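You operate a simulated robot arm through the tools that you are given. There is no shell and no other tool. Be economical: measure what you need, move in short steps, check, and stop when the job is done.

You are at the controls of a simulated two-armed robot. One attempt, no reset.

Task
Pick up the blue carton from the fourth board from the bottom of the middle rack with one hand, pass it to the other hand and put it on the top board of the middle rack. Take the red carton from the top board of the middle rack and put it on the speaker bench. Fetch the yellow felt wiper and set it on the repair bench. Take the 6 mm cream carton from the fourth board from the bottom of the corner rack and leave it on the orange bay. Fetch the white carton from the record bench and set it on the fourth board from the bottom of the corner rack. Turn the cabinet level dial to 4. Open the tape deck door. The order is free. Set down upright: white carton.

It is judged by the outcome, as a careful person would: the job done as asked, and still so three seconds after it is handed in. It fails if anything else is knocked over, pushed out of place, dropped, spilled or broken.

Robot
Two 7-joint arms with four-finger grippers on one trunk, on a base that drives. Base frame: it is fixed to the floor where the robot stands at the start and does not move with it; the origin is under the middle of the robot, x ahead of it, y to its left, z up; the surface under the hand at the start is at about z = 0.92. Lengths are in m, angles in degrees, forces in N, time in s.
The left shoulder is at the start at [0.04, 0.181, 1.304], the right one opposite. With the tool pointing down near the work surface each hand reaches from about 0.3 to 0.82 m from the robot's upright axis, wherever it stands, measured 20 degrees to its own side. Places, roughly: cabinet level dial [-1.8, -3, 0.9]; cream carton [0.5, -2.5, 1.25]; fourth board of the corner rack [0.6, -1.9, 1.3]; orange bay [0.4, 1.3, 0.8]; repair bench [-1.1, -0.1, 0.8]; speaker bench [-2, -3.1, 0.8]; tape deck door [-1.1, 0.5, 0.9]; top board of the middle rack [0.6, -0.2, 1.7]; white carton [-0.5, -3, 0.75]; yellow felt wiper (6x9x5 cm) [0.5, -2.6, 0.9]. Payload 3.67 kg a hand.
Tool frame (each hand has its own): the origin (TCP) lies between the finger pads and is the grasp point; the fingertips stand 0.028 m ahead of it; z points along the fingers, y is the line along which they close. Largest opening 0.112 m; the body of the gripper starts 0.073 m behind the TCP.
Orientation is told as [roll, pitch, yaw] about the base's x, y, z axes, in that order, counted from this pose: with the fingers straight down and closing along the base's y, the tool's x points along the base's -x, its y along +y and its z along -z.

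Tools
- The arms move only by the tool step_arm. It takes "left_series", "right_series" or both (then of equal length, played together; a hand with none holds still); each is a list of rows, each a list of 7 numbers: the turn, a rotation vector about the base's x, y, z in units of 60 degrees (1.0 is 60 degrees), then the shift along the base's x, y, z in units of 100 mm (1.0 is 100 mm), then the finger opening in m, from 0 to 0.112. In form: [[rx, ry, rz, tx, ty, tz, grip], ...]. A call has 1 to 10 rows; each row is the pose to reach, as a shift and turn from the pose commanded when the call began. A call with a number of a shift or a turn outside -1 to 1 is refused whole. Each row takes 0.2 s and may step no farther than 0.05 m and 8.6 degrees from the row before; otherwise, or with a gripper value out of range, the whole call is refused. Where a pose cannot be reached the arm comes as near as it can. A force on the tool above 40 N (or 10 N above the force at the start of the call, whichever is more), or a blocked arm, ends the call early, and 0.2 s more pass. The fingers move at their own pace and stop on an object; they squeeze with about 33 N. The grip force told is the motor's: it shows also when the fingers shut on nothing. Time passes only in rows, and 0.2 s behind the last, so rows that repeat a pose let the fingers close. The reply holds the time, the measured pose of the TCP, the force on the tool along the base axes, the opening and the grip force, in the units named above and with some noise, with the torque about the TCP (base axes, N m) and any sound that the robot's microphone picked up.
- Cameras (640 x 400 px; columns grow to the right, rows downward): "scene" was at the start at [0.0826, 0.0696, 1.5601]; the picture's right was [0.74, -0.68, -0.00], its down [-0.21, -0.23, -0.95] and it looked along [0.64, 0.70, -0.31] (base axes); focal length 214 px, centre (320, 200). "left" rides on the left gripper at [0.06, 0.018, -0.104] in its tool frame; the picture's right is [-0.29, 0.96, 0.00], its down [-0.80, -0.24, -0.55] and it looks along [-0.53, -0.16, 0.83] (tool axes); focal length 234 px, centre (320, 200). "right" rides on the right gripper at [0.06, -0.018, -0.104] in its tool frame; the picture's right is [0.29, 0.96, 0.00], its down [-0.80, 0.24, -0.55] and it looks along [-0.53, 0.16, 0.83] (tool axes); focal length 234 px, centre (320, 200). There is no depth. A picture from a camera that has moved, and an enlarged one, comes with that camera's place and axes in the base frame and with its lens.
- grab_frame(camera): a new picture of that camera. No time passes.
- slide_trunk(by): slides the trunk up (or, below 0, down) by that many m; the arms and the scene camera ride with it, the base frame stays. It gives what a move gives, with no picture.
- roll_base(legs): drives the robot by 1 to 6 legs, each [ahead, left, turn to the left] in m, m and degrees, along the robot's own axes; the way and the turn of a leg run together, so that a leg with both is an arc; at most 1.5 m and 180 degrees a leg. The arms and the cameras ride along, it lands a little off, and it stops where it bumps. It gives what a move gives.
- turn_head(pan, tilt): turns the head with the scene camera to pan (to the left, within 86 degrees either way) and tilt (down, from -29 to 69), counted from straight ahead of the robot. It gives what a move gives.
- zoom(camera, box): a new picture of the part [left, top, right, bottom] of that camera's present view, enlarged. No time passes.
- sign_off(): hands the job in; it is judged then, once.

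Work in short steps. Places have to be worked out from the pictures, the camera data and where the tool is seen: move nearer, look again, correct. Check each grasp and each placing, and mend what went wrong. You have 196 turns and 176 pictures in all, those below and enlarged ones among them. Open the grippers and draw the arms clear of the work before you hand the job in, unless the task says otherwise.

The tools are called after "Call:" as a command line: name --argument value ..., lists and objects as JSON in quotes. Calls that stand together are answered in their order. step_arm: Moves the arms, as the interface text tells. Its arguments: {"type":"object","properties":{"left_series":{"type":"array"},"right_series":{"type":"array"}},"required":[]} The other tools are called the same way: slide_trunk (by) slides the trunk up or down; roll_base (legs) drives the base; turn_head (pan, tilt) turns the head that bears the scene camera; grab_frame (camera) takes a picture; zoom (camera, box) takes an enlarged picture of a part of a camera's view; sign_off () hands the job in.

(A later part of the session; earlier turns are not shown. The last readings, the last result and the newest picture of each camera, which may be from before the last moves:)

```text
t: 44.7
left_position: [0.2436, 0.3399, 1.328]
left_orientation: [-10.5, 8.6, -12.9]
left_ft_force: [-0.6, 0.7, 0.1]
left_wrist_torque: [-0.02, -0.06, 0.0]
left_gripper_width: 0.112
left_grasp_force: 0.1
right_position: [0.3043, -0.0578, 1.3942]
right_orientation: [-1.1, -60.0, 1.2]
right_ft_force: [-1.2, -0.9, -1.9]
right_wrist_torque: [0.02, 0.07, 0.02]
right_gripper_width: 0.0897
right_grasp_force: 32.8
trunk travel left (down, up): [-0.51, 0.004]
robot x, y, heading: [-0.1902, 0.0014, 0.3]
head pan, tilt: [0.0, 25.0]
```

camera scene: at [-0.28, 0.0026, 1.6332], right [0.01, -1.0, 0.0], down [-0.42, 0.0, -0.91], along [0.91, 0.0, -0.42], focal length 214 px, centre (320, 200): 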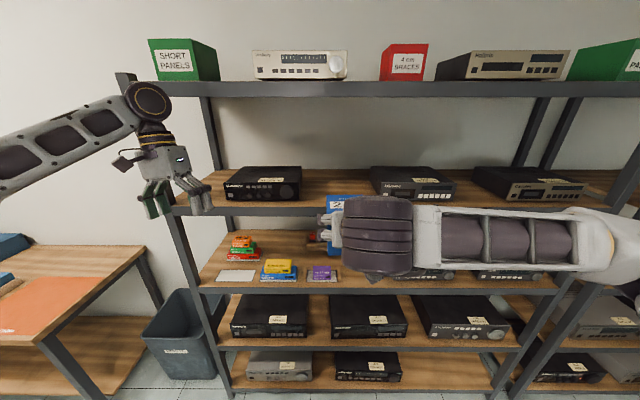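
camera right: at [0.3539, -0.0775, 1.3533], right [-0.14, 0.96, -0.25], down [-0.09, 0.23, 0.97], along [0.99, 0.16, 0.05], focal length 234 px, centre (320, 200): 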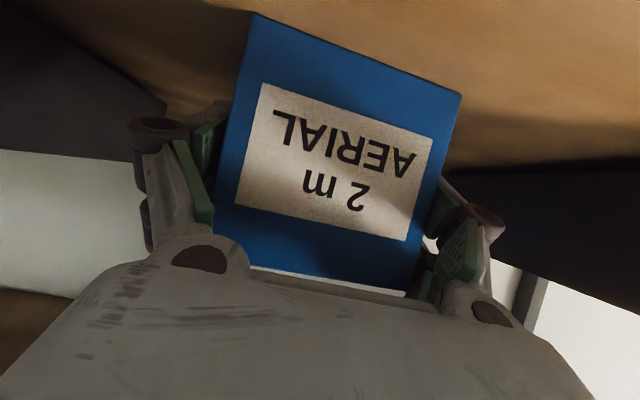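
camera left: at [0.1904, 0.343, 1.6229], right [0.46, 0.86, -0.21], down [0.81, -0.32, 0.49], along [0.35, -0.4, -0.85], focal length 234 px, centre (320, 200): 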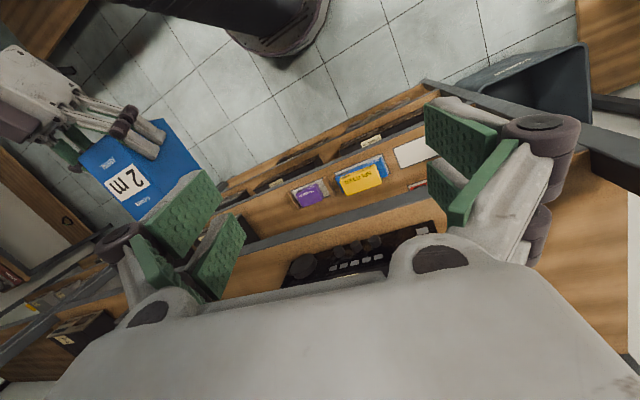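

Call:
step_arm --right_series '[[0, 0, 0, 0.4, 0, 0, 0.06], [0, 0, 0, 0.8, 0, 0, 0.06], [0, 0, 0, 1, 0, 0, 0.06]]'

Call:
step_arm --right_series '[[0, 0, 0, 0.4, 0, 0, 0.06], [0, 0, 0, 0.5, 0, -0.15, 0.06], [0, 0, 0, 0.5, 0, -0.28, 0.06], [0, 0, 0, 0.5, 0, -0.36, 0.06], [0, 0, 0, 0.5, 0, -0.39, 0.06]]'

Call:
grab_frame --camera "right"

```text
t: 45.5
left_position: [0.2492, 0.3396, 1.3253]
left_orientation: [-10.7, 8.7, -12.9]
left_ft_force: [0.5, 0.8, -0.3]
left_wrist_torque: [-0.04, 0.05, -0.02]
left_gripper_width: 0.1121
left_grasp_force: 0.1
right_position: [0.4098, -0.0568, 1.3934]
right_orientation: [-1.1, -59.8, 1.3]
right_ft_force: [0.1, -0.1, -1.7]
right_wrist_torque: [0.02, 0.06, 0.03]
right_gripper_width: 0.0896
right_grasp_force: 32.9
trunk travel left (down, up): [-0.51, 0.004]
robot x, y, heading: [-0.1907, 0.0023, 0.2]
head pan, tilt: [0.0, 25.0]
```

```text
t: 46.7
left_position: [0.2457, 0.3392, 1.3283]
left_orientation: [-10.6, 8.6, -12.9]
left_ft_force: [0.1, 0.3, -0.9]
left_wrist_torque: [0.01, -0.03, -0.01]
left_gripper_width: 0.1121
left_grasp_force: 0.1
right_position: [0.4583, -0.0581, 1.3573]
right_orientation: [-0.8, -60.3, 1.1]
right_ft_force: [0.1, -1.4, 12.7]
right_wrist_torque: [0.55, -0.98, -0.17]
right_gripper_width: 0.0899
right_grasp_force: 33.2
trunk travel left (down, up): [-0.51, 0.004]
robot x, y, heading: [-0.1882, 0.0, -0.1]
head pan, tilt: [0.0, 25.0]
```

```text
155 pictures are left
camera right: at [0.3376, -0.0778, 1.3561], right [-0.15, 0.95, -0.26], down [-0.09, 0.25, 0.97], along [0.98, 0.17, 0.05], focal length 234 px, centre (320, 200)
```

right: 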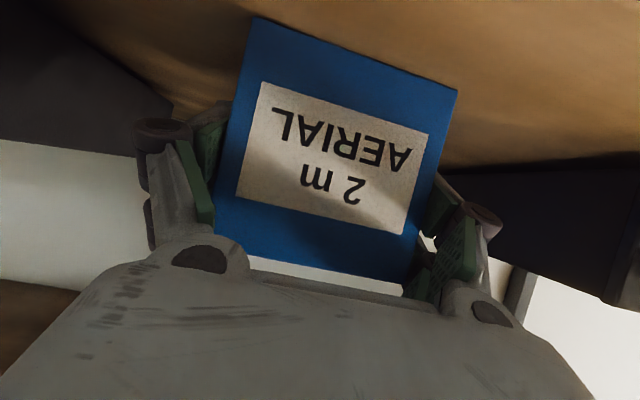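

Box rests on the board (12.7 N support). Open, pivot the hand to about −38° with TCP raised near the box top, then re-close.

Call:
step_arm --right_series '[[0, 0, 0, 0, 0, 0, 0.112], [0, 0, 0, 0, 0, 0, 0.112], [0, 0.12, 0, 0.03, 0, 0.08, 0.112], [0, 0.24, 0, 0.06, 0, 0.16, 0.112], [0, 0.367, 0, 0.08, 0, 0.25, 0.112], [0, 0.367, 0, 0.08, 0, 0.25, 0.06], [0, 0.367, 0, 0.08, 0, 0.25, 0.06], [0, 0.367, 0, 0.08, 0, 0.25, 0.06]]'

Call:
grab_frame --camera "right"

Call:
grab_frame --camera "scene"

```text
t: 48.5
left_position: [0.2469, 0.3395, 1.3266]
left_orientation: [-10.7, 8.7, -12.9]
left_ft_force: [0.6, 0.0, -0.2]
left_wrist_torque: [0.0, -0.05, 0.02]
left_gripper_width: 0.112
left_grasp_force: 0.1
right_position: [0.4657, -0.0568, 1.3788]
right_orientation: [-0.5, -37.9, 0.7]
right_ft_force: [-0.9, -0.1, 2.4]
right_wrist_torque: [0.22, 0.21, 0.0]
right_gripper_width: 0.0899
right_grasp_force: 33.1
trunk travel left (down, up): [-0.51, 0.004]
robot x, y, heading: [-0.1912, -0.003, 0.3]
head pan, tilt: [0.0, 25.0]
```

```text
154 pictures are left
camera right: at [0.3537, -0.0768, 1.4229], right [-0.24, 0.95, -0.18], down [0.29, 0.25, 0.93], along [0.93, 0.17, -0.33], focal length 234 px, centre (320, 200)
```

right: 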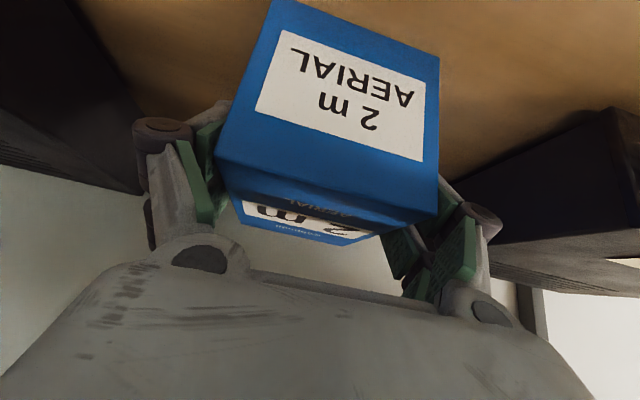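

```text
153 pictures are left
camera scene: at [-0.0796, 0.0024, 1.6333], right [0.0, -1.0, 0.0], down [-0.42, 0.0, -0.91], along [0.91, 0.0, -0.42], focal length 214 px, centre (320, 200)
```

scene: 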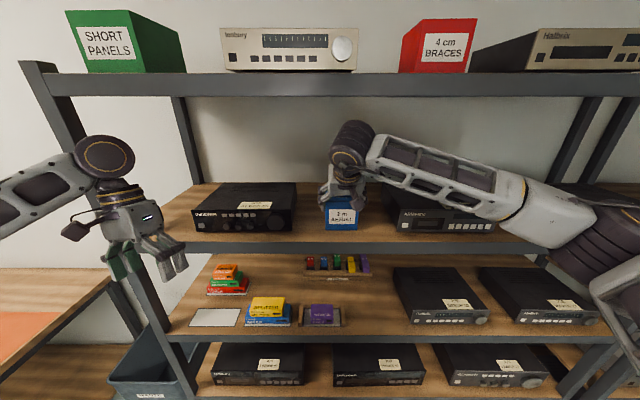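

Re-gripped steeply. Lift and draw it out, then back the base away.

Call:
step_arm --right_series '[[0, 0, 0, 0, 0, 0.15, 0.06], [0, 0, 0, 0, 0, 0.3, 0.06], [0, 0, 0, -0.3, 0, 0.3, 0.06], [0, 0, 0, -0.65, 0, 0.3, 0.06], [0, 0, 0, -1, 0, 0.3, 0.06]]'

Call:
roll_base --legs '[[-0.3, 0, 0]]'

Call:
step_arm --left_series '[[0.09, -0.1, 0.1, 0, 0, 0, 0.112], [0.14, -0.22, 0.15, 0, 0, 0, 0.112], [0.18, -0.33, 0.21, 0, 0, 0, 0.112], [0.18, -0.46, 0.21, 0, 0, 0, 0.112], [0.18, -0.59, 0.21, 0, 0, 0, 0.112], [0.18, -0.72, 0.21, 0, 0, 0, 0.112], [0.18, -0.85, 0.21, 0, 0, 0, 0.112]]' --right_series '[[0, 0, 0, -0.1, 0, 0, 0.06], [0, 0, 0, -0.2, 0, 0, 0.06], [0, 0, 0, -0.2, 0, 0, 0.06], [0, 0, 0, -0.2, 0, 0, 0.06], [0, 0, 0, -0.2, 0, 0, 0.06], [0, 0, 0, -0.2, 0, 0, 0.06], [0, 0, 0, -0.2, 0, 0, 0.06]]'

```text
t: 49.7
left_position: [0.247, 0.3398, 1.327]
left_orientation: [-10.6, 8.5, -12.9]
left_ft_force: [-0.4, 0.3, 0.4]
left_wrist_torque: [0.01, -0.03, 0.02]
left_gripper_width: 0.1122
left_grasp_force: 0.0
right_position: [0.3631, -0.059, 1.4092]
right_orientation: [-0.4, -38.0, 0.8]
right_ft_force: [0.6, 0.5, -1.6]
right_wrist_torque: [0.01, 0.04, 0.01]
right_gripper_width: 0.0902
right_grasp_force: 33.1
trunk travel left (down, up): [-0.51, 0.004]
robot x, y, heading: [-0.192, 0.0006, 0.1]
head pan, tilt: [0.0, 25.0]
```

```text
t: 51.8
left_position: [-0.0486, 0.3366, 1.3264]
left_orientation: [-10.8, 8.8, -13.2]
left_ft_force: [0.7, 0.6, -0.2]
left_wrist_torque: [0.04, 0.04, -0.01]
left_gripper_width: 0.1121
left_grasp_force: 0.1
right_position: [0.0682, -0.0614, 1.4061]
right_orientation: [-0.4, -37.7, 0.7]
right_ft_force: [0.2, -0.2, -1.9]
right_wrist_torque: [-0.05, 0.12, 0.01]
right_gripper_width: 0.0898
right_grasp_force: 33.0
trunk travel left (down, up): [-0.51, 0.004]
robot x, y, heading: [-0.4931, 0.0023, -0.2]
head pan, tilt: [0.0, 25.0]
```

```text
refused: row 1 steps farther than a row can; nothing moved
```

Fix the row size. I straighten the left hand and bring the right forward and to the middle for the handover.

Call:
step_arm --left_series '[[0.055, -0.045, 0.07, 0, 0, 0, 0.112], [0.11, -0.09, 0.14, 0, 0, 0, 0.112], [0.177, -0.142, 0.215, 0, 0, 0, 0.112]]' --right_series '[[0, 0, 0, 0.33, 0.33, 0, 0.06], [0, 0, 0, 0.66, 0.66, 0, 0.06], [0, 0, 0, 1, 1, 0, 0.06]]'

Call:
step_arm --left_series '[[0, -0.13, 0, 0, 0, 0, 0.112], [0, -0.26, 0, 0, 0, 0, 0.112], [0, -0.39, 0, 0, 0, 0, 0.112], [0, -0.52, 0, 0, 0, 0, 0.112], [0, -0.65, 0, 0, 0, 0, 0.112], [0, -0.78, 0, 0, 0, 0, 0.112], [0, -0.9, 0, 0, 0, 0, 0.112], [0, -1, 0, 0, 0, 0, 0.112]]'

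```text
t: 52.6
left_position: [-0.0511, 0.3384, 1.3268]
left_orientation: [0.8, 1.2, 0.9]
left_ft_force: [0.7, -0.8, 0.3]
left_wrist_torque: [0.02, -0.02, -0.01]
left_gripper_width: 0.1118
left_grasp_force: 0.1
right_position: [0.1664, 0.0405, 1.406]
right_orientation: [-0.5, -38.0, 0.7]
right_ft_force: [-1.0, -0.6, -2.2]
right_wrist_torque: [0.01, 0.09, -0.03]
right_gripper_width: 0.09
right_grasp_force: 32.9
trunk travel left (down, up): [-0.51, 0.004]
robot x, y, heading: [-0.4938, 0.0062, 0.0]
head pan, tilt: [0.0, 25.0]
```

```text
t: 54.4
left_position: [0.0107, 0.3618, 1.3431]
left_orientation: [-0.7, -58.7, 1.5]
left_ft_force: [0.0, -0.2, 0.4]
left_wrist_torque: [-0.03, -0.02, 0.0]
left_gripper_width: 0.1121
left_grasp_force: 0.1
left hand out of reach, approached as far as the arm can: row 6, 7, 8
right_position: [0.1661, 0.0372, 1.4068]
right_orientation: [-0.4, -37.9, 0.7]
right_ft_force: [0.6, -0.8, -1.4]
right_wrist_torque: [-0.01, 0.04, -0.02]
right_gripper_width: 0.0898
right_grasp_force: 32.8
trunk travel left (down, up): [-0.51, 0.004]
robot x, y, heading: [-0.492, -0.003, -0.1]
head pan, tilt: [0.0, 25.0]
```

Call:
step_arm --left_series '[[0, -0.08, 0, 0.25, -0.25, 0, 0.112], [0, -0.16, 0, 0.5, -0.5, 0, 0.112], [0, -0.24, 0, 0.75, -0.75, 0, 0.112], [0, -0.32, 0, 1, -1, 0, 0.112]]' --right_series '[[0, 0, 0, 0.2, 0, 0, 0.06], [0, 0, 0, 0.4, 0, 0, 0.06], [0, 0, 0, 0.6, 0, 0, 0.06], [0, 0, 0, 0.8, 0, 0, 0.06]]'

Call:
turn_head --pan 0 --tilt 35

Call:
grab_frame --camera "scene"

Call:
grab_frame --camera "left"

```text
t: 55.4
left_position: [0.1144, 0.2601, 1.3413]
left_orientation: [-3.3, -77.7, 4.2]
left_ft_force: [-0.3, -0.4, -0.1]
left_wrist_torque: [0.02, -0.01, 0.01]
left_gripper_width: 0.1119
left_grasp_force: 0.0
right_position: [0.2488, 0.0376, 1.4063]
right_orientation: [-0.3, -37.8, 0.6]
right_ft_force: [0.1, -0.5, -2.4]
right_wrist_torque: [-0.04, 0.07, 0.04]
right_gripper_width: 0.0898
right_grasp_force: 32.7
trunk travel left (down, up): [-0.51, 0.004]
robot x, y, heading: [-0.4898, -0.0021, -0.1]
head pan, tilt: [0.0, 25.0]
```

```text
t: 56.1
left_position: [0.1109, 0.2605, 1.342]
left_orientation: [-3.3, -77.8, 4.2]
left_ft_force: [0.4, -0.3, -0.8]
left_wrist_torque: [0.03, -0.01, 0.01]
left_gripper_width: 0.1123
left_grasp_force: 0.2
right_position: [0.247, 0.0376, 1.4079]
right_orientation: [-0.4, -37.9, 0.5]
right_ft_force: [0.5, 1.1, -1.4]
right_wrist_torque: [-0.04, 0.06, 0.03]
right_gripper_width: 0.0894
right_grasp_force: 32.8
trunk travel left (down, up): [-0.51, 0.004]
robot x, y, heading: [-0.4932, -0.0018, -0.0]
head pan, tilt: [0.0, 35.0]
```

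```text
152 pictures are left
camera scene: at [-0.3816, 0.0015, 1.6175], right [0.0, -1.0, 0.0], down [-0.57, 0.0, -0.82], along [0.82, 0.0, -0.57], focal length 214 px, centre (320, 200)
```

scene: 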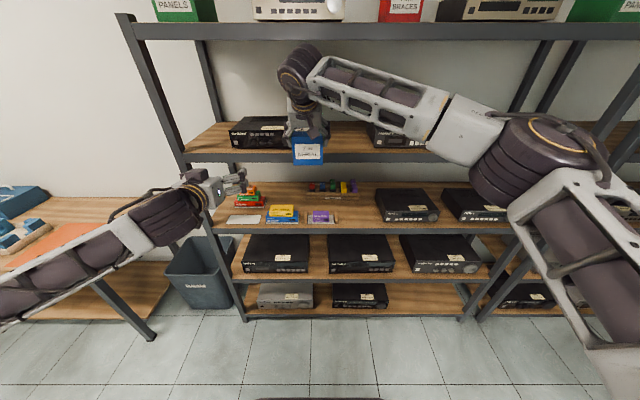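

```text
151 pictures are left
camera left: at [-0.0019, 0.2767, 1.3058], right [0.04, 0.96, 0.27], down [-0.37, -0.24, 0.9], along [0.93, -0.14, 0.34], focal length 234 px, centre (320, 200)
```

left: 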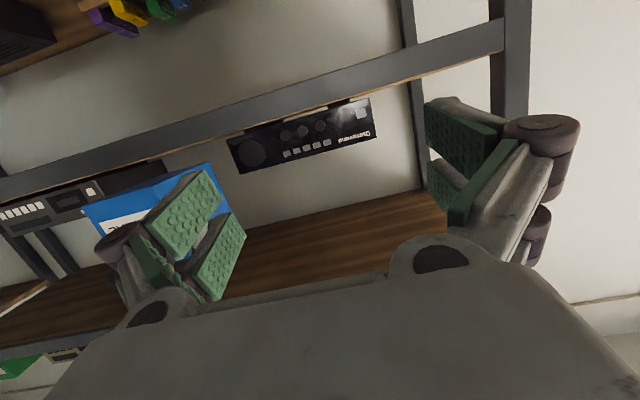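

Left hand is level with the box's lower half. Shift it to y≈0.038 in front of the box.

Call:
step_arm --left_series '[[0, 0, 0, 0, -0.4, 0, 0.112], [0, 0, 0, 0, -0.75, 0, 0.112], [0, 0, 0, 0, -1, 0, 0.112]]'

Call:
step_arm --left_series '[[0, 0, 0, 0, -0.4, 0, 0.112], [0, 0, 0, 0, -0.75, 0, 0.112], [0, 0, 0, -0.05, -1, 0, 0.112]]'

Call:
grab_frame --camera "left"

Call:
grab_frame --camera "scene"

```text
t: 56.9
left_position: [0.1097, 0.1622, 1.3458]
left_orientation: [-2.9, -77.7, 3.9]
left_ft_force: [0.7, 0.1, 0.7]
left_wrist_torque: [0.01, 0.01, 0.02]
left_gripper_width: 0.112
left_grasp_force: 0.1
right_position: [0.2454, 0.0374, 1.4072]
right_orientation: [-0.5, -37.8, 0.7]
right_ft_force: [0.1, 0.0, -2.0]
right_wrist_torque: [0.02, 0.05, 0.0]
right_gripper_width: 0.0896
right_grasp_force: 33.2
trunk travel left (down, up): [-0.51, 0.004]
robot x, y, heading: [-0.4926, 0.0021, 0.2]
head pan, tilt: [0.0, 35.0]
```

```text
t: 57.7
left_position: [0.1041, 0.0617, 1.3444]
left_orientation: [-3.1, -78.0, 4.0]
left_ft_force: [-0.1, 0.1, 0.2]
left_wrist_torque: [0.03, 0.0, -0.01]
left_gripper_width: 0.112
left_grasp_force: 0.0
right_position: [0.2457, 0.0382, 1.4066]
right_orientation: [-0.5, -37.9, 0.7]
right_ft_force: [0.2, 0.9, -1.8]
right_wrist_torque: [0.01, 0.04, 0.01]
right_gripper_width: 0.0895
right_grasp_force: 33.1
trunk travel left (down, up): [-0.51, 0.004]
robot x, y, heading: [-0.49, 0.0034, -0.1]
head pan, tilt: [0.0, 35.0]
```

```text
150 pictures are left
camera left: at [-0.0092, 0.077, 1.3074], right [0.04, 0.96, 0.27], down [-0.37, -0.24, 0.9], along [0.93, -0.14, 0.35], focal length 234 px, centre (320, 200)
```

left: 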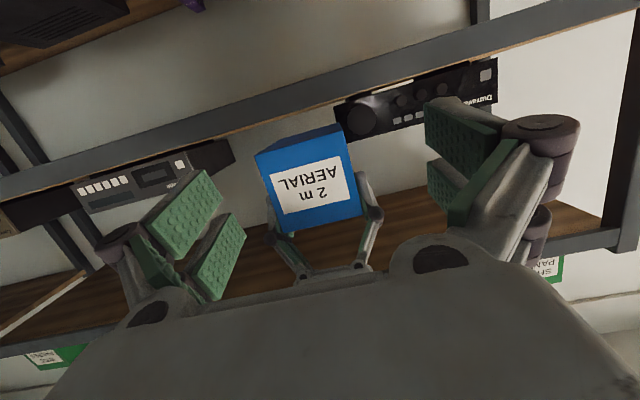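

```text
149 pictures are left
camera scene: at [-0.3832, 0.0014, 1.6175], right [0.0, -1.0, 0.0], down [-0.57, 0.0, -0.82], along [0.82, 0.0, -0.57], focal length 214 px, centre (320, 200)
```

scene: 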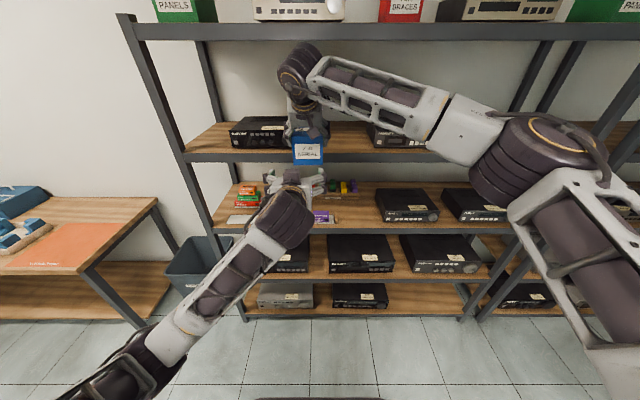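

Box front seen at y −0.008…0.081, top z≈1.416. Align y to 0.038 and advance 0.118 m, then close the left hand.

Call:
step_arm --left_series '[[0, 0, 0, 0.05, -0.12, 0, 0.112], [0, 0, 0, 0.1, -0.235, 0, 0.112], [0, 0, 0, 0.4, -0.235, 0, 0.112], [0, 0, 0, 0.7, -0.235, 0, 0.112], [0, 0, 0, 1, -0.235, 0, 0.112]]'

Call:
step_arm --left_series '[[0, 0, 0, 0.18, 0, 0, 0.112], [0, 0, 0, 0.18, 0, 0, 0.06], [0, 0, 0, 0.18, 0, 0, 0.06], [0, 0, 0, 0.18, 0, 0, 0.06]]'

Call:
grab_frame --camera "left"

Call:
grab_frame --camera "right"

```text
t: 58.9
left_position: [0.2065, 0.035, 1.3451]
left_orientation: [-2.9, -77.8, 3.8]
left_ft_force: [0.1, 0.2, -0.7]
left_wrist_torque: [0.0, -0.01, 0.02]
left_gripper_width: 0.1117
left_grasp_force: 0.2
right_position: [0.2466, 0.036, 1.4072]
right_orientation: [-0.3, -37.8, 0.6]
right_ft_force: [0.5, 0.2, -1.2]
right_wrist_torque: [-0.02, 0.07, 0.01]
right_gripper_width: 0.0898
right_grasp_force: 33.5
trunk travel left (down, up): [-0.51, 0.004]
robot x, y, heading: [-0.4909, 0.0012, -0.0]
head pan, tilt: [0.0, 35.0]
```

```text
t: 59.9
left_position: [0.2235, 0.0366, 1.3454]
left_orientation: [-3.0, -77.9, 4.1]
left_ft_force: [-1.2, 0.7, 0.3]
left_wrist_torque: [0.41, 0.26, 0.41]
left_gripper_width: 0.0899
left_grasp_force: 32.5
right_position: [0.2467, 0.037, 1.4081]
right_orientation: [-0.3, -37.8, 0.7]
right_ft_force: [0.7, 0.5, -2.0]
right_wrist_torque: [-0.4, -0.23, -0.38]
right_gripper_width: 0.0897
right_grasp_force: 32.9
trunk travel left (down, up): [-0.51, 0.004]
robot x, y, heading: [-0.4931, 0.0045, -0.4]
head pan, tilt: [0.0, 35.0]
```

```text
148 pictures are left
camera left: at [0.1109, 0.0527, 1.3086], right [0.04, 0.96, 0.27], down [-0.37, -0.24, 0.9], along [0.93, -0.14, 0.34], focal length 234 px, centre (320, 200)
```

left: 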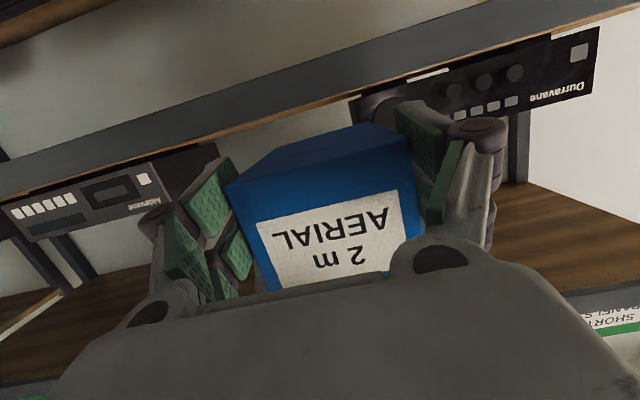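

```text
147 pictures are left
camera right: at [0.1355, 0.0175, 1.452], right [-0.23, 0.95, -0.18], down [0.29, 0.25, 0.93], along [0.93, 0.16, -0.33], focal length 234 px, centre (320, 200)
```

right: 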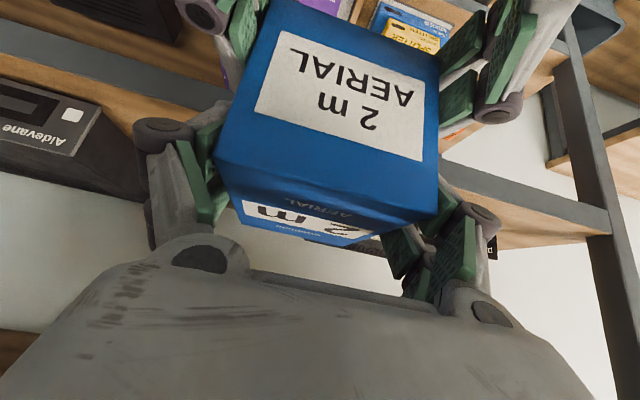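

Both hands hold it. Open the right and withdraw it up-and-back.

Call:
step_arm --right_series '[[0, 0, 0, 0, 0, 0, 0.112], [0, 0, 0, 0, 0, 0, 0.112], [0, 0, 0, -0.15, 0, 0.3, 0.112], [0, 0, 0, -0.35, 0, 0.6, 0.112], [0, 0, 0, -0.5, -0.2, 0.9, 0.112]]'

Call:
grab_frame --camera "scene"

```text
t: 61.1
left_position: [0.2234, 0.0339, 1.3455]
left_orientation: [-2.8, -77.9, 3.8]
left_ft_force: [-0.3, -0.1, -0.1]
left_wrist_torque: [-0.02, 0.13, 0.03]
left_gripper_width: 0.09
left_grasp_force: 33.3
right_position: [0.1956, 0.0147, 1.4979]
right_orientation: [-0.3, -37.8, 0.6]
right_ft_force: [0.0, -0.2, 0.0]
right_wrist_torque: [0.04, -0.03, 0.05]
right_gripper_width: 0.1118
right_grasp_force: 0.0
trunk travel left (down, up): [-0.51, 0.004]
robot x, y, heading: [-0.4935, -0.0013, 0.2]
head pan, tilt: [0.0, 35.0]
```

```text
146 pictures are left
camera scene: at [-0.3831, -0.0002, 1.6175], right [0.0, -1.0, 0.0], down [-0.57, 0.0, -0.82], along [0.82, 0.0, -0.57], focal length 214 px, centre (320, 200)
```

scene: 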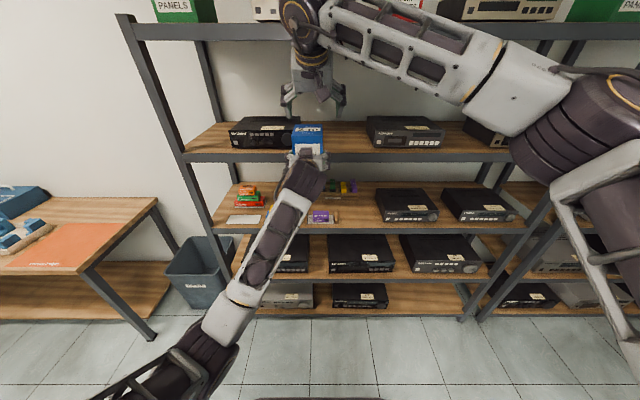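

Blue is in the left hand. Now pull the left back a little and send the right hand up toward the red carton (y −0.246, z≈1.72).

Call:
step_arm --left_series '[[0, 0, 0, -0.2, 0.1, 0, 0.06], [0, 0, 0, -0.4, 0.2, 0, 0.06], [0, 0, 0, -0.6, 0.3, 0, 0.06], [0, 0, 0, -0.8, 0.4, 0, 0.06], [0, 0, 0, -1, 0.5, 0, 0.06]]' --right_series '[[0, -0.1, 0, 0, -0.2, 0.2, 0.112], [0, -0.2, 0, 0, -0.4, 0.4, 0.112], [0, -0.3, 0, 0, -0.6, 0.6, 0.112], [0, -0.4, 0, 0, -0.8, 0.8, 0.112], [0, -0.5, 0, 0, -1, 1, 0.112]]'

Call:
step_arm --right_series '[[0, 0, 0, 0, -0.25, 0.3, 0.112], [0, 0, 0, 0, -0.55, 0.6, 0.112], [0, 0, 0, 0, -0.8, 0.9, 0.112], [0, 0, 0, 0, -1, 1, 0.112]]'

Call:
step_arm --right_series '[[0, 0, 0, 0, -0.3, 0.2, 0.112], [0, 0, 0, 0, -0.6, 0.4, 0.112]]'

Call:
grab_frame --camera "right"

```text
t: 62.3
left_position: [0.1225, 0.0861, 1.3452]
left_orientation: [-2.8, -77.9, 3.8]
left_ft_force: [0.9, 0.9, 0.0]
left_wrist_torque: [-0.03, 0.1, 0.01]
left_gripper_width: 0.0898
left_grasp_force: 32.7
right_position: [0.1932, -0.084, 1.5992]
right_orientation: [-1.2, -68.0, 1.3]
right_ft_force: [-0.3, -0.4, 0.5]
right_wrist_torque: [0.02, -0.01, 0.04]
right_gripper_width: 0.112
right_grasp_force: 0.1
trunk travel left (down, up): [-0.51, 0.004]
robot x, y, heading: [-0.4904, -0.0029, 0.3]
head pan, tilt: [0.0, 35.0]
```

```text
t: 63.3
left_position: [0.1232, 0.0876, 1.3443]
left_orientation: [-2.9, -77.8, 4.0]
left_ft_force: [0.3, -0.8, -0.8]
left_wrist_torque: [-0.01, 0.1, 0.02]
left_gripper_width: 0.09
left_grasp_force: 33.2
right_position: [0.1976, -0.1825, 1.6994]
right_orientation: [-1.1, -67.8, 1.3]
right_ft_force: [0.6, 0.8, -0.4]
right_wrist_torque: [0.01, 0.01, 0.04]
right_gripper_width: 0.1121
right_grasp_force: 0.0
trunk travel left (down, up): [-0.51, 0.004]
robot x, y, heading: [-0.4877, 0.0022, 0.1]
head pan, tilt: [0.0, 35.0]
```

```text
t: 63.9
left_position: [0.1232, 0.0857, 1.3454]
left_orientation: [-2.9, -78.0, 3.9]
left_ft_force: [-0.5, -0.1, -0.2]
left_wrist_torque: [0.03, 0.12, 0.02]
left_gripper_width: 0.0896
left_grasp_force: 33.1
right_position: [0.1936, -0.244, 1.7388]
right_orientation: [-1.2, -67.9, 1.3]
right_ft_force: [0.3, 0.5, -0.9]
right_wrist_torque: [0.02, 0.03, 0.01]
right_gripper_width: 0.1123
right_grasp_force: 0.0
trunk travel left (down, up): [-0.51, 0.004]
robot x, y, heading: [-0.4897, 0.0021, 0.3]
head pan, tilt: [0.0, 35.0]
```

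```text
145 pictures are left
camera right: at [0.0748, -0.2634, 1.7228], right [-0.11, 0.96, -0.27], down [-0.21, 0.25, 0.95], along [0.97, 0.16, 0.18], focal length 234 px, centre (320, 200)
```

right: 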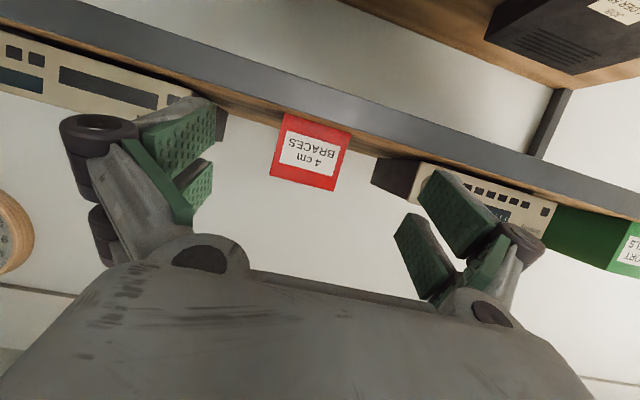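

Red front ≈x 0.42–0.45, y −0.19…−0.29, z 1.68–1.77. Drive 0.14 m ahead and look again.

Call:
roll_base --legs '[[0.14, 0, 0]]'

Call:
grab_frame --camera "right"

Call:
grab_frame --camera "scene"

```text
t: 65.2
left_position: [0.2584, 0.0863, 1.3449]
left_orientation: [-3.2, -78.0, 4.1]
left_ft_force: [0.5, -0.3, -1.5]
left_wrist_torque: [-0.05, 0.12, -0.01]
left_gripper_width: 0.0901
left_grasp_force: 33.1
right_position: [0.329, -0.2419, 1.7407]
right_orientation: [-1.3, -68.0, 1.3]
right_ft_force: [-0.9, 0.3, 0.4]
right_wrist_torque: [-0.01, -0.01, 0.0]
right_gripper_width: 0.1121
right_grasp_force: 0.1
trunk travel left (down, up): [-0.51, 0.004]
robot x, y, heading: [-0.353, 0.0039, -0.2]
head pan, tilt: [0.0, 35.0]
```

```text
144 pictures are left
camera right: at [0.2095, -0.2617, 1.7241], right [-0.11, 0.96, -0.28], down [-0.22, 0.25, 0.94], along [0.97, 0.16, 0.18], focal length 234 px, centre (320, 200)
```

right: 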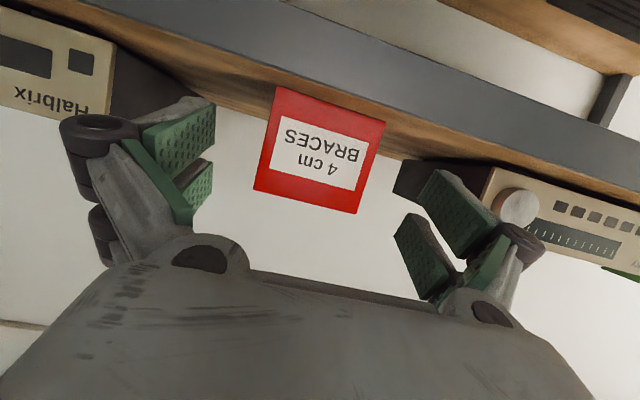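

```text
143 pictures are left
camera scene: at [-0.2479, 0.001, 1.6177], right [0.0, -1.0, 0.0], down [-0.57, 0.0, -0.82], along [0.82, 0.0, -0.57], focal length 214 px, centre (320, 200)
```

scene: 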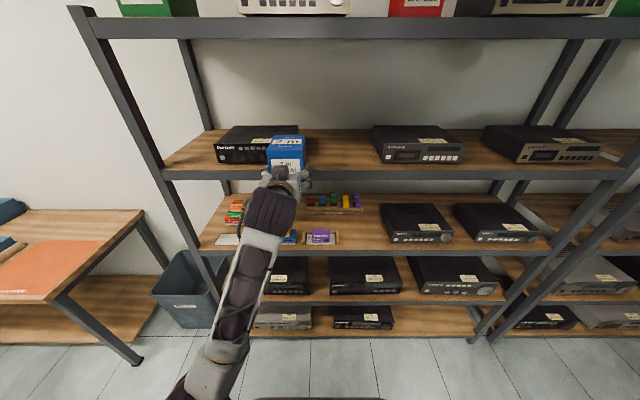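

Triangulated: red front x≈0.414, y −0.288…−0.192, so the hand (y −0.242) is centred. Advance 0.125 m and close.

Call:
step_arm --right_series '[[0, 0, 0, 0.3, 0.02, -0.05, 0.112], [0, 0, 0, 0.6, 0.02, -0.08, 0.112], [0, 0, 0, 0.8, 0.02, -0.08, 0.112], [0, 0, 0, 1, 0.02, -0.08, 0.112]]'

Call:
step_arm --right_series '[[0, 0, 0, 0.25, 0, 0, 0.112], [0, 0, 0, 0.25, 0, 0, 0.06], [0, 0, 0, 0.25, 0, 0, 0.06], [0, 0, 0, 0.25, 0, 0, 0.06]]'

Call:
grab_frame --camera "right"

```text
t: 66.2
left_position: [0.2613, 0.0866, 1.3443]
left_orientation: [-3.3, -77.8, 4.1]
left_ft_force: [0.8, -0.7, -2.5]
left_wrist_torque: [-0.01, 0.08, 0.01]
left_gripper_width: 0.0898
left_grasp_force: 33.0
right_position: [0.4336, -0.2394, 1.7315]
right_orientation: [-1.3, -67.9, 1.3]
right_ft_force: [1.0, -0.4, 0.4]
right_wrist_torque: [0.01, 0.0, 0.0]
right_gripper_width: 0.1118
right_grasp_force: 0.0
trunk travel left (down, up): [-0.51, 0.004]
robot x, y, heading: [-0.355, 0.0046, -0.1]
head pan, tilt: [0.0, 35.0]
```

```text
t: 67.2
left_position: [0.261, 0.087, 1.3435]
left_orientation: [-3.4, -77.8, 4.1]
left_ft_force: [0.7, -0.1, -2.1]
left_wrist_torque: [0.01, 0.09, -0.01]
left_gripper_width: 0.0899
left_grasp_force: 33.0
right_position: [0.4556, -0.2387, 1.7329]
right_orientation: [-1.2, -68.0, 1.3]
right_ft_force: [1.8, 2.2, 8.8]
right_wrist_torque: [0.76, -0.07, -0.26]
right_gripper_width: 0.1001
right_grasp_force: 33.1
trunk travel left (down, up): [-0.51, 0.004]
robot x, y, heading: [-0.3515, 0.0012, 0.2]
head pan, tilt: [0.0, 35.0]
```

```text
142 pictures are left
camera right: at [0.3375, -0.258, 1.7158], right [-0.11, 0.96, -0.27], down [-0.22, 0.25, 0.94], along [0.97, 0.16, 0.18], focal length 234 px, centre (320, 200)
```

right: 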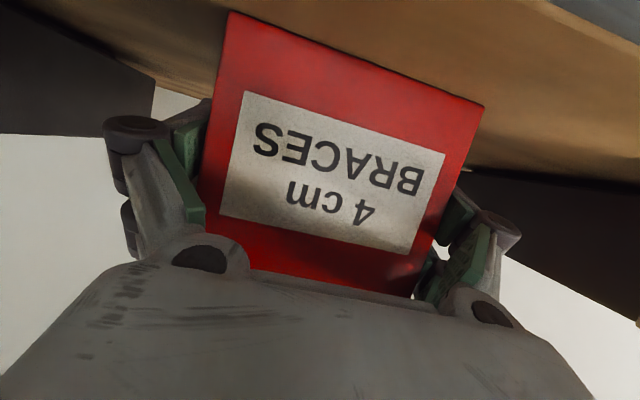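

Red gripped at 100 mm. Lift and pull back.

Call:
step_arm --right_series '[[0, 0, 0, 0, 0, 0.15, 0.06], [0, 0, 0, 0, 0, 0.35, 0.06], [0, 0, 0, -0.3, 0, 0.35, 0.06], [0, 0, 0, -0.65, 0, 0.35, 0.06], [0, 0, 0, -1, 0, 0.35, 0.06]]'

Call:
roll_base --legs '[[-0.2, 0, 0]]'

Call:
grab_frame --camera "right"

```text
t: 68.5
left_position: [0.2603, 0.0863, 1.3443]
left_orientation: [-3.3, -77.9, 4.1]
left_ft_force: [0.5, 1.1, -1.9]
left_wrist_torque: [0.0, 0.11, 0.03]
left_gripper_width: 0.0899
left_grasp_force: 33.3
right_position: [0.3546, -0.2372, 1.7678]
right_orientation: [-1.4, -68.0, 1.5]
right_ft_force: [-0.1, 0.5, -3.4]
right_wrist_torque: [0.01, 0.14, -0.02]
right_gripper_width: 0.1003
right_grasp_force: 32.8
trunk travel left (down, up): [-0.51, 0.004]
robot x, y, heading: [-0.3557, 0.0019, 0.1]
head pan, tilt: [0.0, 35.0]
```

```text
t: 70.1
left_position: [0.0682, 0.0867, 1.3407]
left_orientation: [-2.9, -77.6, 3.9]
left_ft_force: [-0.2, 0.0, -2.1]
left_wrist_torque: [0.01, 0.08, 0.01]
left_gripper_width: 0.09
left_grasp_force: 32.6
right_position: [0.1673, -0.2373, 1.7626]
right_orientation: [-1.3, -67.6, 1.4]
right_ft_force: [0.7, -0.7, -3.4]
right_wrist_torque: [0.02, 0.1, 0.03]
right_gripper_width: 0.0999
right_grasp_force: 32.6
trunk travel left (down, up): [-0.51, 0.004]
robot x, y, heading: [-0.5496, 0.0045, 0.1]
head pan, tilt: [0.0, 35.0]
```

```text
141 pictures are left
camera right: at [0.0478, -0.258, 1.746], right [-0.11, 0.95, -0.27], down [-0.21, 0.25, 0.95], along [0.97, 0.16, 0.17], focal length 234 px, centre (320, 200)
```

right: 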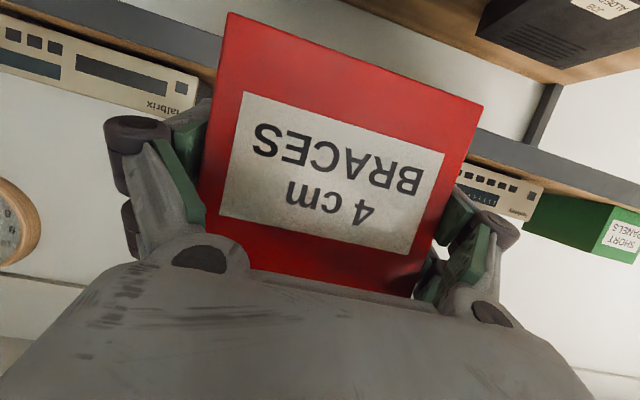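

Red is held. Now blue: slide the base 0.3 m to the right so the left arm faces the freed spot, then raise the left hand.

Call:
roll_base --legs '[[0, -0.32, 0]]'

Call:
step_arm --left_series '[[0, 0, 0, 0, 0, 0.33, 0.06], [0, 0, 0, 0, 0, 0.66, 0.06], [0, 0, 0, 0, 0, 1, 0.06]]' --right_series '[[0, 0, 0, 0, -0.2, -0.33, 0.06], [0, 0, 0, 0, -0.4, -0.66, 0.06], [0, 0, 0, 0, -0.6, -1, 0.06]]'

Call:
step_arm --left_series '[[0, 0, 0, 0, 0, 0.33, 0.06], [0, 0, 0, 0, 0, 0.66, 0.06], [0, 0, 0, 0, 0, 1, 0.06]]' --right_series '[[0, 0, 0, 0, 0, -0.33, 0.06], [0, 0, 0, 0, 0, -0.66, 0.06], [0, 0, 0, 0, 0, -1, 0.06]]'

Call:
step_arm --left_series '[[0, 0, 0, 0, 0, 0.33, 0.06], [0, 0, 0, 0, 0, 0.66, 0.06], [0, 0, 0, 0, 0, 1, 0.06]]'

Call:
step_arm --left_series '[[0, 0, 0, 0, 0, 0.33, 0.06], [0, 0, 0, 0, 0, 0.66, 0.06], [0, 0, 0, 0, 0, 1, 0.06]]'

Call:
turn_head --pan 0 --tilt 5

Call:
grab_frame --camera "scene"

Call:
grab_frame --camera "left"

```text
t: 72.2
left_position: [0.064, -0.2276, 1.3427]
left_orientation: [-3.6, -77.8, 4.4]
left_ft_force: [-0.9, -1.0, -3.0]
left_wrist_torque: [0.03, 0.12, -0.02]
left_gripper_width: 0.09
left_grasp_force: 33.1
right_position: [0.1594, -0.5517, 1.7659]
right_orientation: [-1.7, -67.7, 1.6]
right_ft_force: [0.9, 1.1, -3.5]
right_wrist_torque: [-0.02, 0.11, -0.01]
right_gripper_width: 0.0999
right_grasp_force: 33.5
trunk travel left (down, up): [-0.51, 0.004]
robot x, y, heading: [-0.5564, -0.3166, -0.1]
head pan, tilt: [0.0, 35.0]
```

```text
t: 73.0
left_position: [0.0661, -0.2281, 1.444]
left_orientation: [-2.5, -77.7, 3.3]
left_ft_force: [-0.5, -0.1, -1.7]
left_wrist_torque: [-0.03, 0.1, 0.04]
left_gripper_width: 0.0897
left_grasp_force: 33.0
right_position: [0.158, -0.6155, 1.6637]
right_orientation: [-1.1, -67.8, 1.1]
right_ft_force: [0.0, -0.7, -3.1]
right_wrist_torque: [0.01, 0.11, 0.03]
right_gripper_width: 0.0995
right_grasp_force: 33.2
trunk travel left (down, up): [-0.51, 0.004]
robot x, y, heading: [-0.5519, -0.3128, -0.4]
head pan, tilt: [0.0, 35.0]
```

```text
t: 73.8
left_position: [0.0644, -0.2303, 1.5454]
left_orientation: [-2.9, -77.7, 3.7]
left_ft_force: [-0.5, 0.0, -3.1]
left_wrist_torque: [0.0, 0.07, 0.02]
left_gripper_width: 0.09
left_grasp_force: 32.8
right_position: [0.1594, -0.6157, 1.5654]
right_orientation: [-1.3, -67.9, 1.3]
right_ft_force: [-0.1, -0.5, -3.2]
right_wrist_torque: [-0.02, 0.19, 0.0]
right_gripper_width: 0.1001
right_grasp_force: 33.4
trunk travel left (down, up): [-0.51, 0.004]
robot x, y, heading: [-0.5462, -0.3159, 0.0]
head pan, tilt: [0.0, 35.0]
```

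```text
t: 74.6
left_position: [0.0623, -0.2281, 1.6443]
left_orientation: [-3.1, -77.9, 4.0]
left_ft_force: [-0.2, -0.9, -1.7]
left_wrist_torque: [0.03, 0.11, 0.03]
left_gripper_width: 0.0894
left_grasp_force: 32.9
right_position: [0.1587, -0.6145, 1.5657]
right_orientation: [-1.3, -67.7, 1.3]
right_ft_force: [-0.5, 0.8, -4.6]
right_wrist_torque: [0.02, 0.14, 0.01]
right_gripper_width: 0.1002
right_grasp_force: 33.4
trunk travel left (down, up): [-0.51, 0.004]
robot x, y, heading: [-0.5503, -0.3174, 0.0]
head pan, tilt: [0.0, 35.0]
```

```text
t: 75.4
left_position: [0.0626, -0.231, 1.7437]
left_orientation: [-3.1, -77.8, 3.9]
left_ft_force: [-0.7, 0.7, -2.4]
left_wrist_torque: [0.0, 0.14, -0.04]
left_gripper_width: 0.0896
left_grasp_force: 33.1
right_position: [0.1591, -0.6156, 1.5656]
right_orientation: [-1.5, -67.8, 1.4]
right_ft_force: [0.8, 0.0, -4.6]
right_wrist_torque: [-0.03, 0.09, 0.02]
right_gripper_width: 0.1
right_grasp_force: 32.6
trunk travel left (down, up): [-0.51, 0.004]
robot x, y, heading: [-0.5501, -0.3158, -0.3]
head pan, tilt: [0.0, 35.0]
```

```text
t: 76.4
left_position: [0.0636, -0.2315, 1.7431]
left_orientation: [-3.1, -77.7, 3.8]
left_ft_force: [-0.2, 0.1, -1.8]
left_wrist_torque: [0.01, 0.07, -0.02]
left_gripper_width: 0.0901
left_grasp_force: 33.1
right_position: [0.1588, -0.615, 1.5643]
right_orientation: [-1.4, -67.8, 1.3]
right_ft_force: [-1.0, 0.3, -3.5]
right_wrist_torque: [-0.01, 0.13, -0.03]
right_gripper_width: 0.1
right_grasp_force: 33.6
trunk travel left (down, up): [-0.51, 0.004]
robot x, y, heading: [-0.5462, -0.3151, 0.1]
head pan, tilt: [0.0, 5.0]
```

```text
140 pictures are left
camera scene: at [-0.4384, -0.3147, 1.6655], right [0.0, -1.0, 0.0], down [-0.09, 0.0, -1.0], along [1.0, 0.0, -0.09], focal length 214 px, centre (320, 200)
```

scene: 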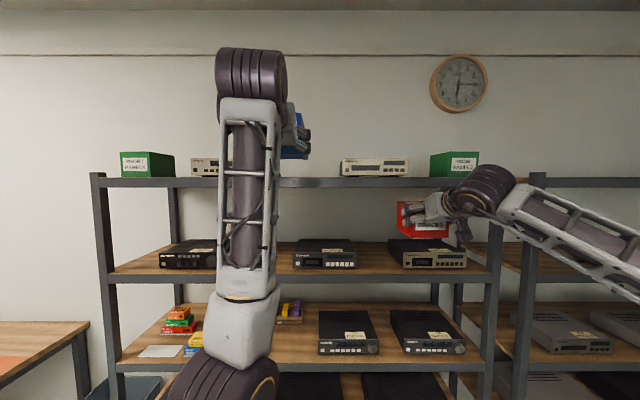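

```text
139 pictures are left
camera left: at [-0.0494, -0.2141, 1.7064], right [0.05, 0.96, 0.27], down [-0.37, -0.24, 0.9], along [0.93, -0.14, 0.34], focal length 234 px, centre (320, 200)
```

left: 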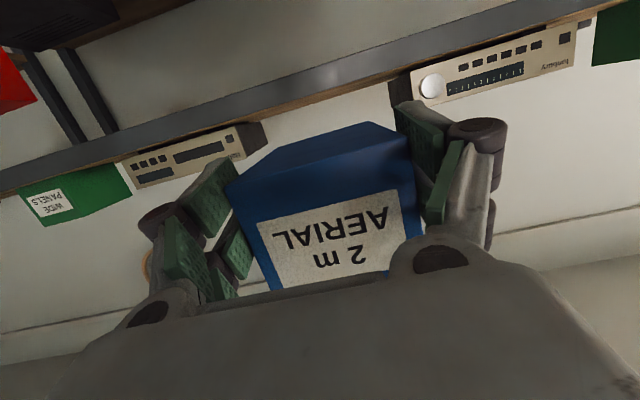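

Raise done. Pull the red-holding right hand back 0.12 m so it stays clear of the rack, then drive 0.24 m ahead.

Call:
step_arm --right_series '[[0, 0, 0, -0.3, 0, -0.2, 0.06], [0, 0, 0, -0.6, 0, -0.4, 0.06], [0, 0, 0, -1, 0, -0.6, 0.06]]'

Call:
grab_frame --camera "right"

```text
t: 77.2
left_position: [0.0613, -0.2318, 1.7425]
left_orientation: [-3.0, -77.9, 3.8]
left_ft_force: [0.2, -0.6, -2.0]
left_wrist_torque: [-0.03, 0.09, 0.01]
left_gripper_width: 0.0899
left_grasp_force: 32.9
right_position: [0.0548, -0.6153, 1.5067]
right_orientation: [-1.4, -67.9, 1.3]
right_ft_force: [-0.1, -0.5, -4.5]
right_wrist_torque: [0.0, 0.13, 0.0]
right_gripper_width: 0.1
right_grasp_force: 32.9
trunk travel left (down, up): [-0.51, 0.004]
robot x, y, heading: [-0.5491, -0.3202, -0.2]
head pan, tilt: [0.0, 5.0]
```

```text
138 pictures are left
camera right: at [-0.064, -0.6349, 1.4894], right [-0.11, 0.96, -0.28], down [-0.21, 0.25, 0.94], along [0.97, 0.16, 0.18], focal length 234 px, centre (320, 200)
```

right: 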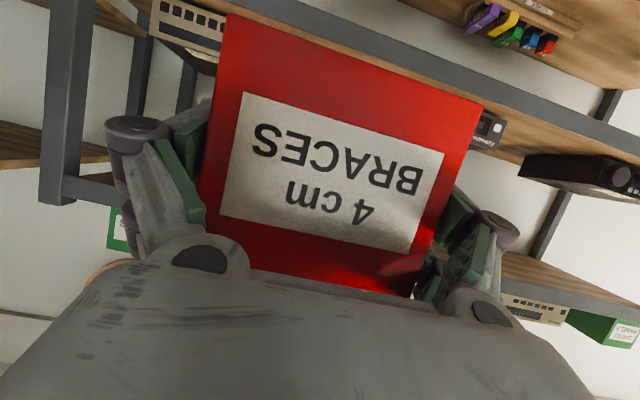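

Call:
roll_base --legs '[[0.24, 0, 0]]'

Call:
grab_frame --camera "left"

Call:
grab_frame --camera "scene"

```text
t: 79.0
left_position: [0.2989, -0.2298, 1.746]
left_orientation: [-3.1, -77.9, 4.1]
left_ft_force: [-0.5, 0.1, -1.4]
left_wrist_torque: [0.04, 0.12, -0.01]
left_gripper_width: 0.0899
left_grasp_force: 32.4
right_position: [0.295, -0.6139, 1.5074]
right_orientation: [-1.4, -68.0, 1.6]
right_ft_force: [-0.4, -0.4, -3.7]
right_wrist_torque: [0.0, 0.13, 0.0]
right_gripper_width: 0.1002
right_grasp_force: 33.5
trunk travel left (down, up): [-0.51, 0.004]
robot x, y, heading: [-0.3113, -0.3167, -0.1]
head pan, tilt: [0.0, 5.0]
```

```text
137 pictures are left
camera left: at [0.1868, -0.2133, 1.7083], right [0.04, 0.96, 0.27], down [-0.37, -0.24, 0.9], along [0.93, -0.14, 0.35], focal length 234 px, centre (320, 200)
```

left: 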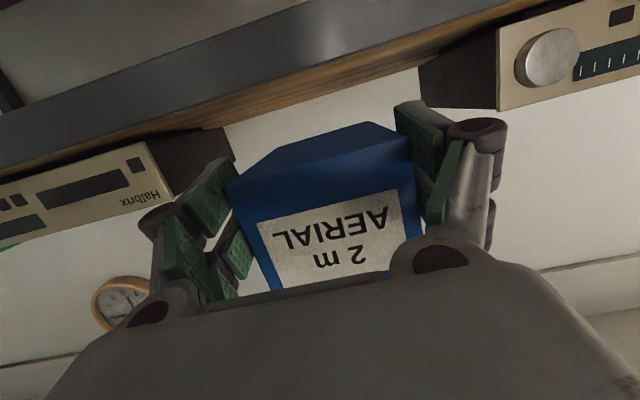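

```text
136 pictures are left
camera scene: at [-0.2015, -0.3146, 1.666], right [0.0, -1.0, 0.0], down [-0.09, 0.0, -1.0], along [1.0, 0.0, -0.09], focal length 214 px, centre (320, 200)
```

scene: 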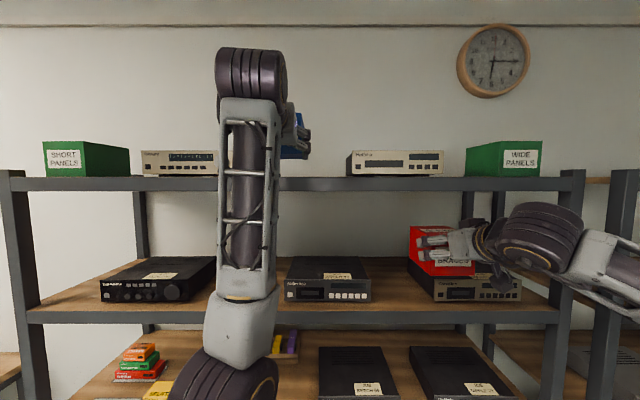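

Path is clear. Extend 0.136 m, then lower in small rows to contact.

Call:
step_arm --left_series '[[0, 0, 0, 0.3, -0.03, 0, 0.06], [0, 0, 0, 0.65, -0.06, 0, 0.06], [0, 0, 0, 1, -0.06, 0, 0.06]]'

Call:
step_arm --left_series '[[0, 0, 0, 0.36, 0, 0, 0.06], [0, 0, 0, 0.36, 0, -0.15, 0.06], [0, 0, 0, 0.36, 0, -0.25, 0.06]]'

Call:
grab_frame --camera "left"

```text
t: 79.8
left_position: [0.4058, -0.2368, 1.7439]
left_orientation: [-2.9, -77.8, 3.9]
left_ft_force: [0.8, 0.0, -3.0]
left_wrist_torque: [0.0, 0.08, -0.01]
left_gripper_width: 0.0899
left_grasp_force: 32.5
right_position: [0.3006, -0.6138, 1.5063]
right_orientation: [-1.4, -67.7, 1.5]
right_ft_force: [0.1, 0.3, -3.7]
right_wrist_torque: [0.0, 0.11, -0.02]
right_gripper_width: 0.1
right_grasp_force: 32.8
trunk travel left (down, up): [-0.51, 0.004]
robot x, y, heading: [-0.3102, -0.3142, -0.2]
head pan, tilt: [0.0, 5.0]
```

```text
t: 80.6
left_position: [0.4391, -0.2357, 1.7199]
left_orientation: [-3.2, -77.9, 4.1]
left_ft_force: [-0.1, -0.7, -2.0]
left_wrist_torque: [-0.02, 0.07, 0.01]
left_gripper_width: 0.0896
left_grasp_force: 32.9
right_position: [0.2991, -0.6139, 1.506]
right_orientation: [-1.4, -67.9, 1.4]
right_ft_force: [-0.6, -0.9, -4.8]
right_wrist_torque: [0.01, 0.1, -0.02]
right_gripper_width: 0.0999
right_grasp_force: 32.8
trunk travel left (down, up): [-0.51, 0.004]
robot x, y, heading: [-0.3104, -0.3103, 0.0]
head pan, tilt: [0.0, 5.0]
```

```text
135 pictures are left
camera left: at [0.326, -0.2195, 1.6822], right [0.04, 0.96, 0.27], down [-0.37, -0.24, 0.9], along [0.93, -0.14, 0.35], focal length 234 px, centre (320, 200)
```

left: 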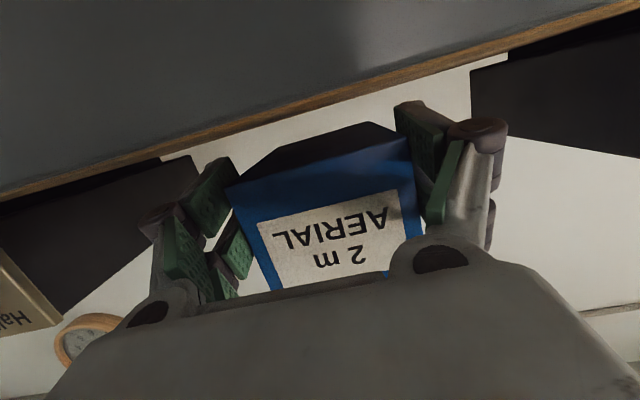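

Call:
step_arm --left_series '[[0, 0, 0, 0, 0, -0.04, 0.06], [0, 0, 0, 0, 0, -0.08, 0.06], [0, 0, 0, 0, 0, -0.12, 0.06], [0, 0, 0, 0, 0, -0.16, 0.06]]'

```text
t: 81.6
left_position: [0.4362, -0.2354, 1.7084]
left_orientation: [-2.7, -78.7, 3.5]
left_ft_force: [17.7, 1.6, 36.0]
left_wrist_torque: [1.9, -0.88, -0.87]
left_gripper_width: 0.0897
left_grasp_force: 32.8
right_position: [0.2981, -0.6137, 1.5064]
right_orientation: [-1.4, -67.8, 1.5]
right_ft_force: [-0.2, 0.9, -3.6]
right_wrist_torque: [-0.04, 0.15, 0.02]
right_gripper_width: 0.1001
right_grasp_force: 33.2
trunk travel left (down, up): [-0.51, 0.004]
robot x, y, heading: [-0.31, -0.3165, 0.3]
head pan, tilt: [0.0, 5.0]
```

Contact (36 N). Unload 3 mm, open, and withdraw straight back.

Call:
step_arm --left_series '[[0, 0, 0, 0, 0, 0.03, 0.06], [0, 0, 0, 0, 0, 0.03, 0.112], [0, 0, 0, 0, 0, 0.03, 0.112], [0, 0, 0, -0.2, 0, 0.03, 0.112], [0, 0, 0, -0.6, 0, 0.05, 0.112], [0, 0, 0, -1, 0, 0.05, 0.112]]'

Call:
grab_frame --camera "left"

```text
t: 82.5
left_position: [0.4369, -0.2342, 1.7078]
left_orientation: [-3.4, -78.6, 4.2]
left_ft_force: [0.5, 0.1, 0.5]
left_wrist_torque: [-0.03, 0.0, -0.04]
left_gripper_width: 0.1116
left_grasp_force: 0.2
right_position: [0.2976, -0.6125, 1.5054]
right_orientation: [-1.6, -67.7, 1.6]
right_ft_force: [-0.7, 0.8, -3.8]
right_wrist_torque: [-0.01, 0.12, -0.01]
right_gripper_width: 0.0999
right_grasp_force: 33.3
trunk travel left (down, up): [-0.51, 0.004]
robot x, y, heading: [-0.3119, -0.3171, -0.2]
head pan, tilt: [0.0, 5.0]
stopped in row 4 (left hand): the force on the tool passed its limit at 64 N (the readings are from after the stop); the commanded pose is now the measured one
```

```text
134 pictures are left
camera left: at [0.3243, -0.2172, 1.67], right [0.04, 0.96, 0.27], down [-0.38, -0.23, 0.89], along [0.92, -0.14, 0.36], focal length 234 px, centre (320, 200)
```

left: 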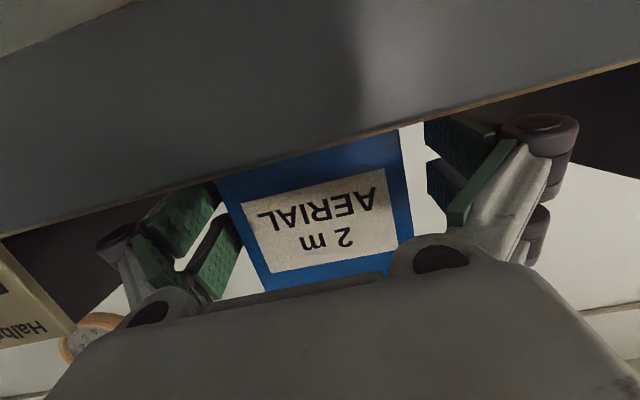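

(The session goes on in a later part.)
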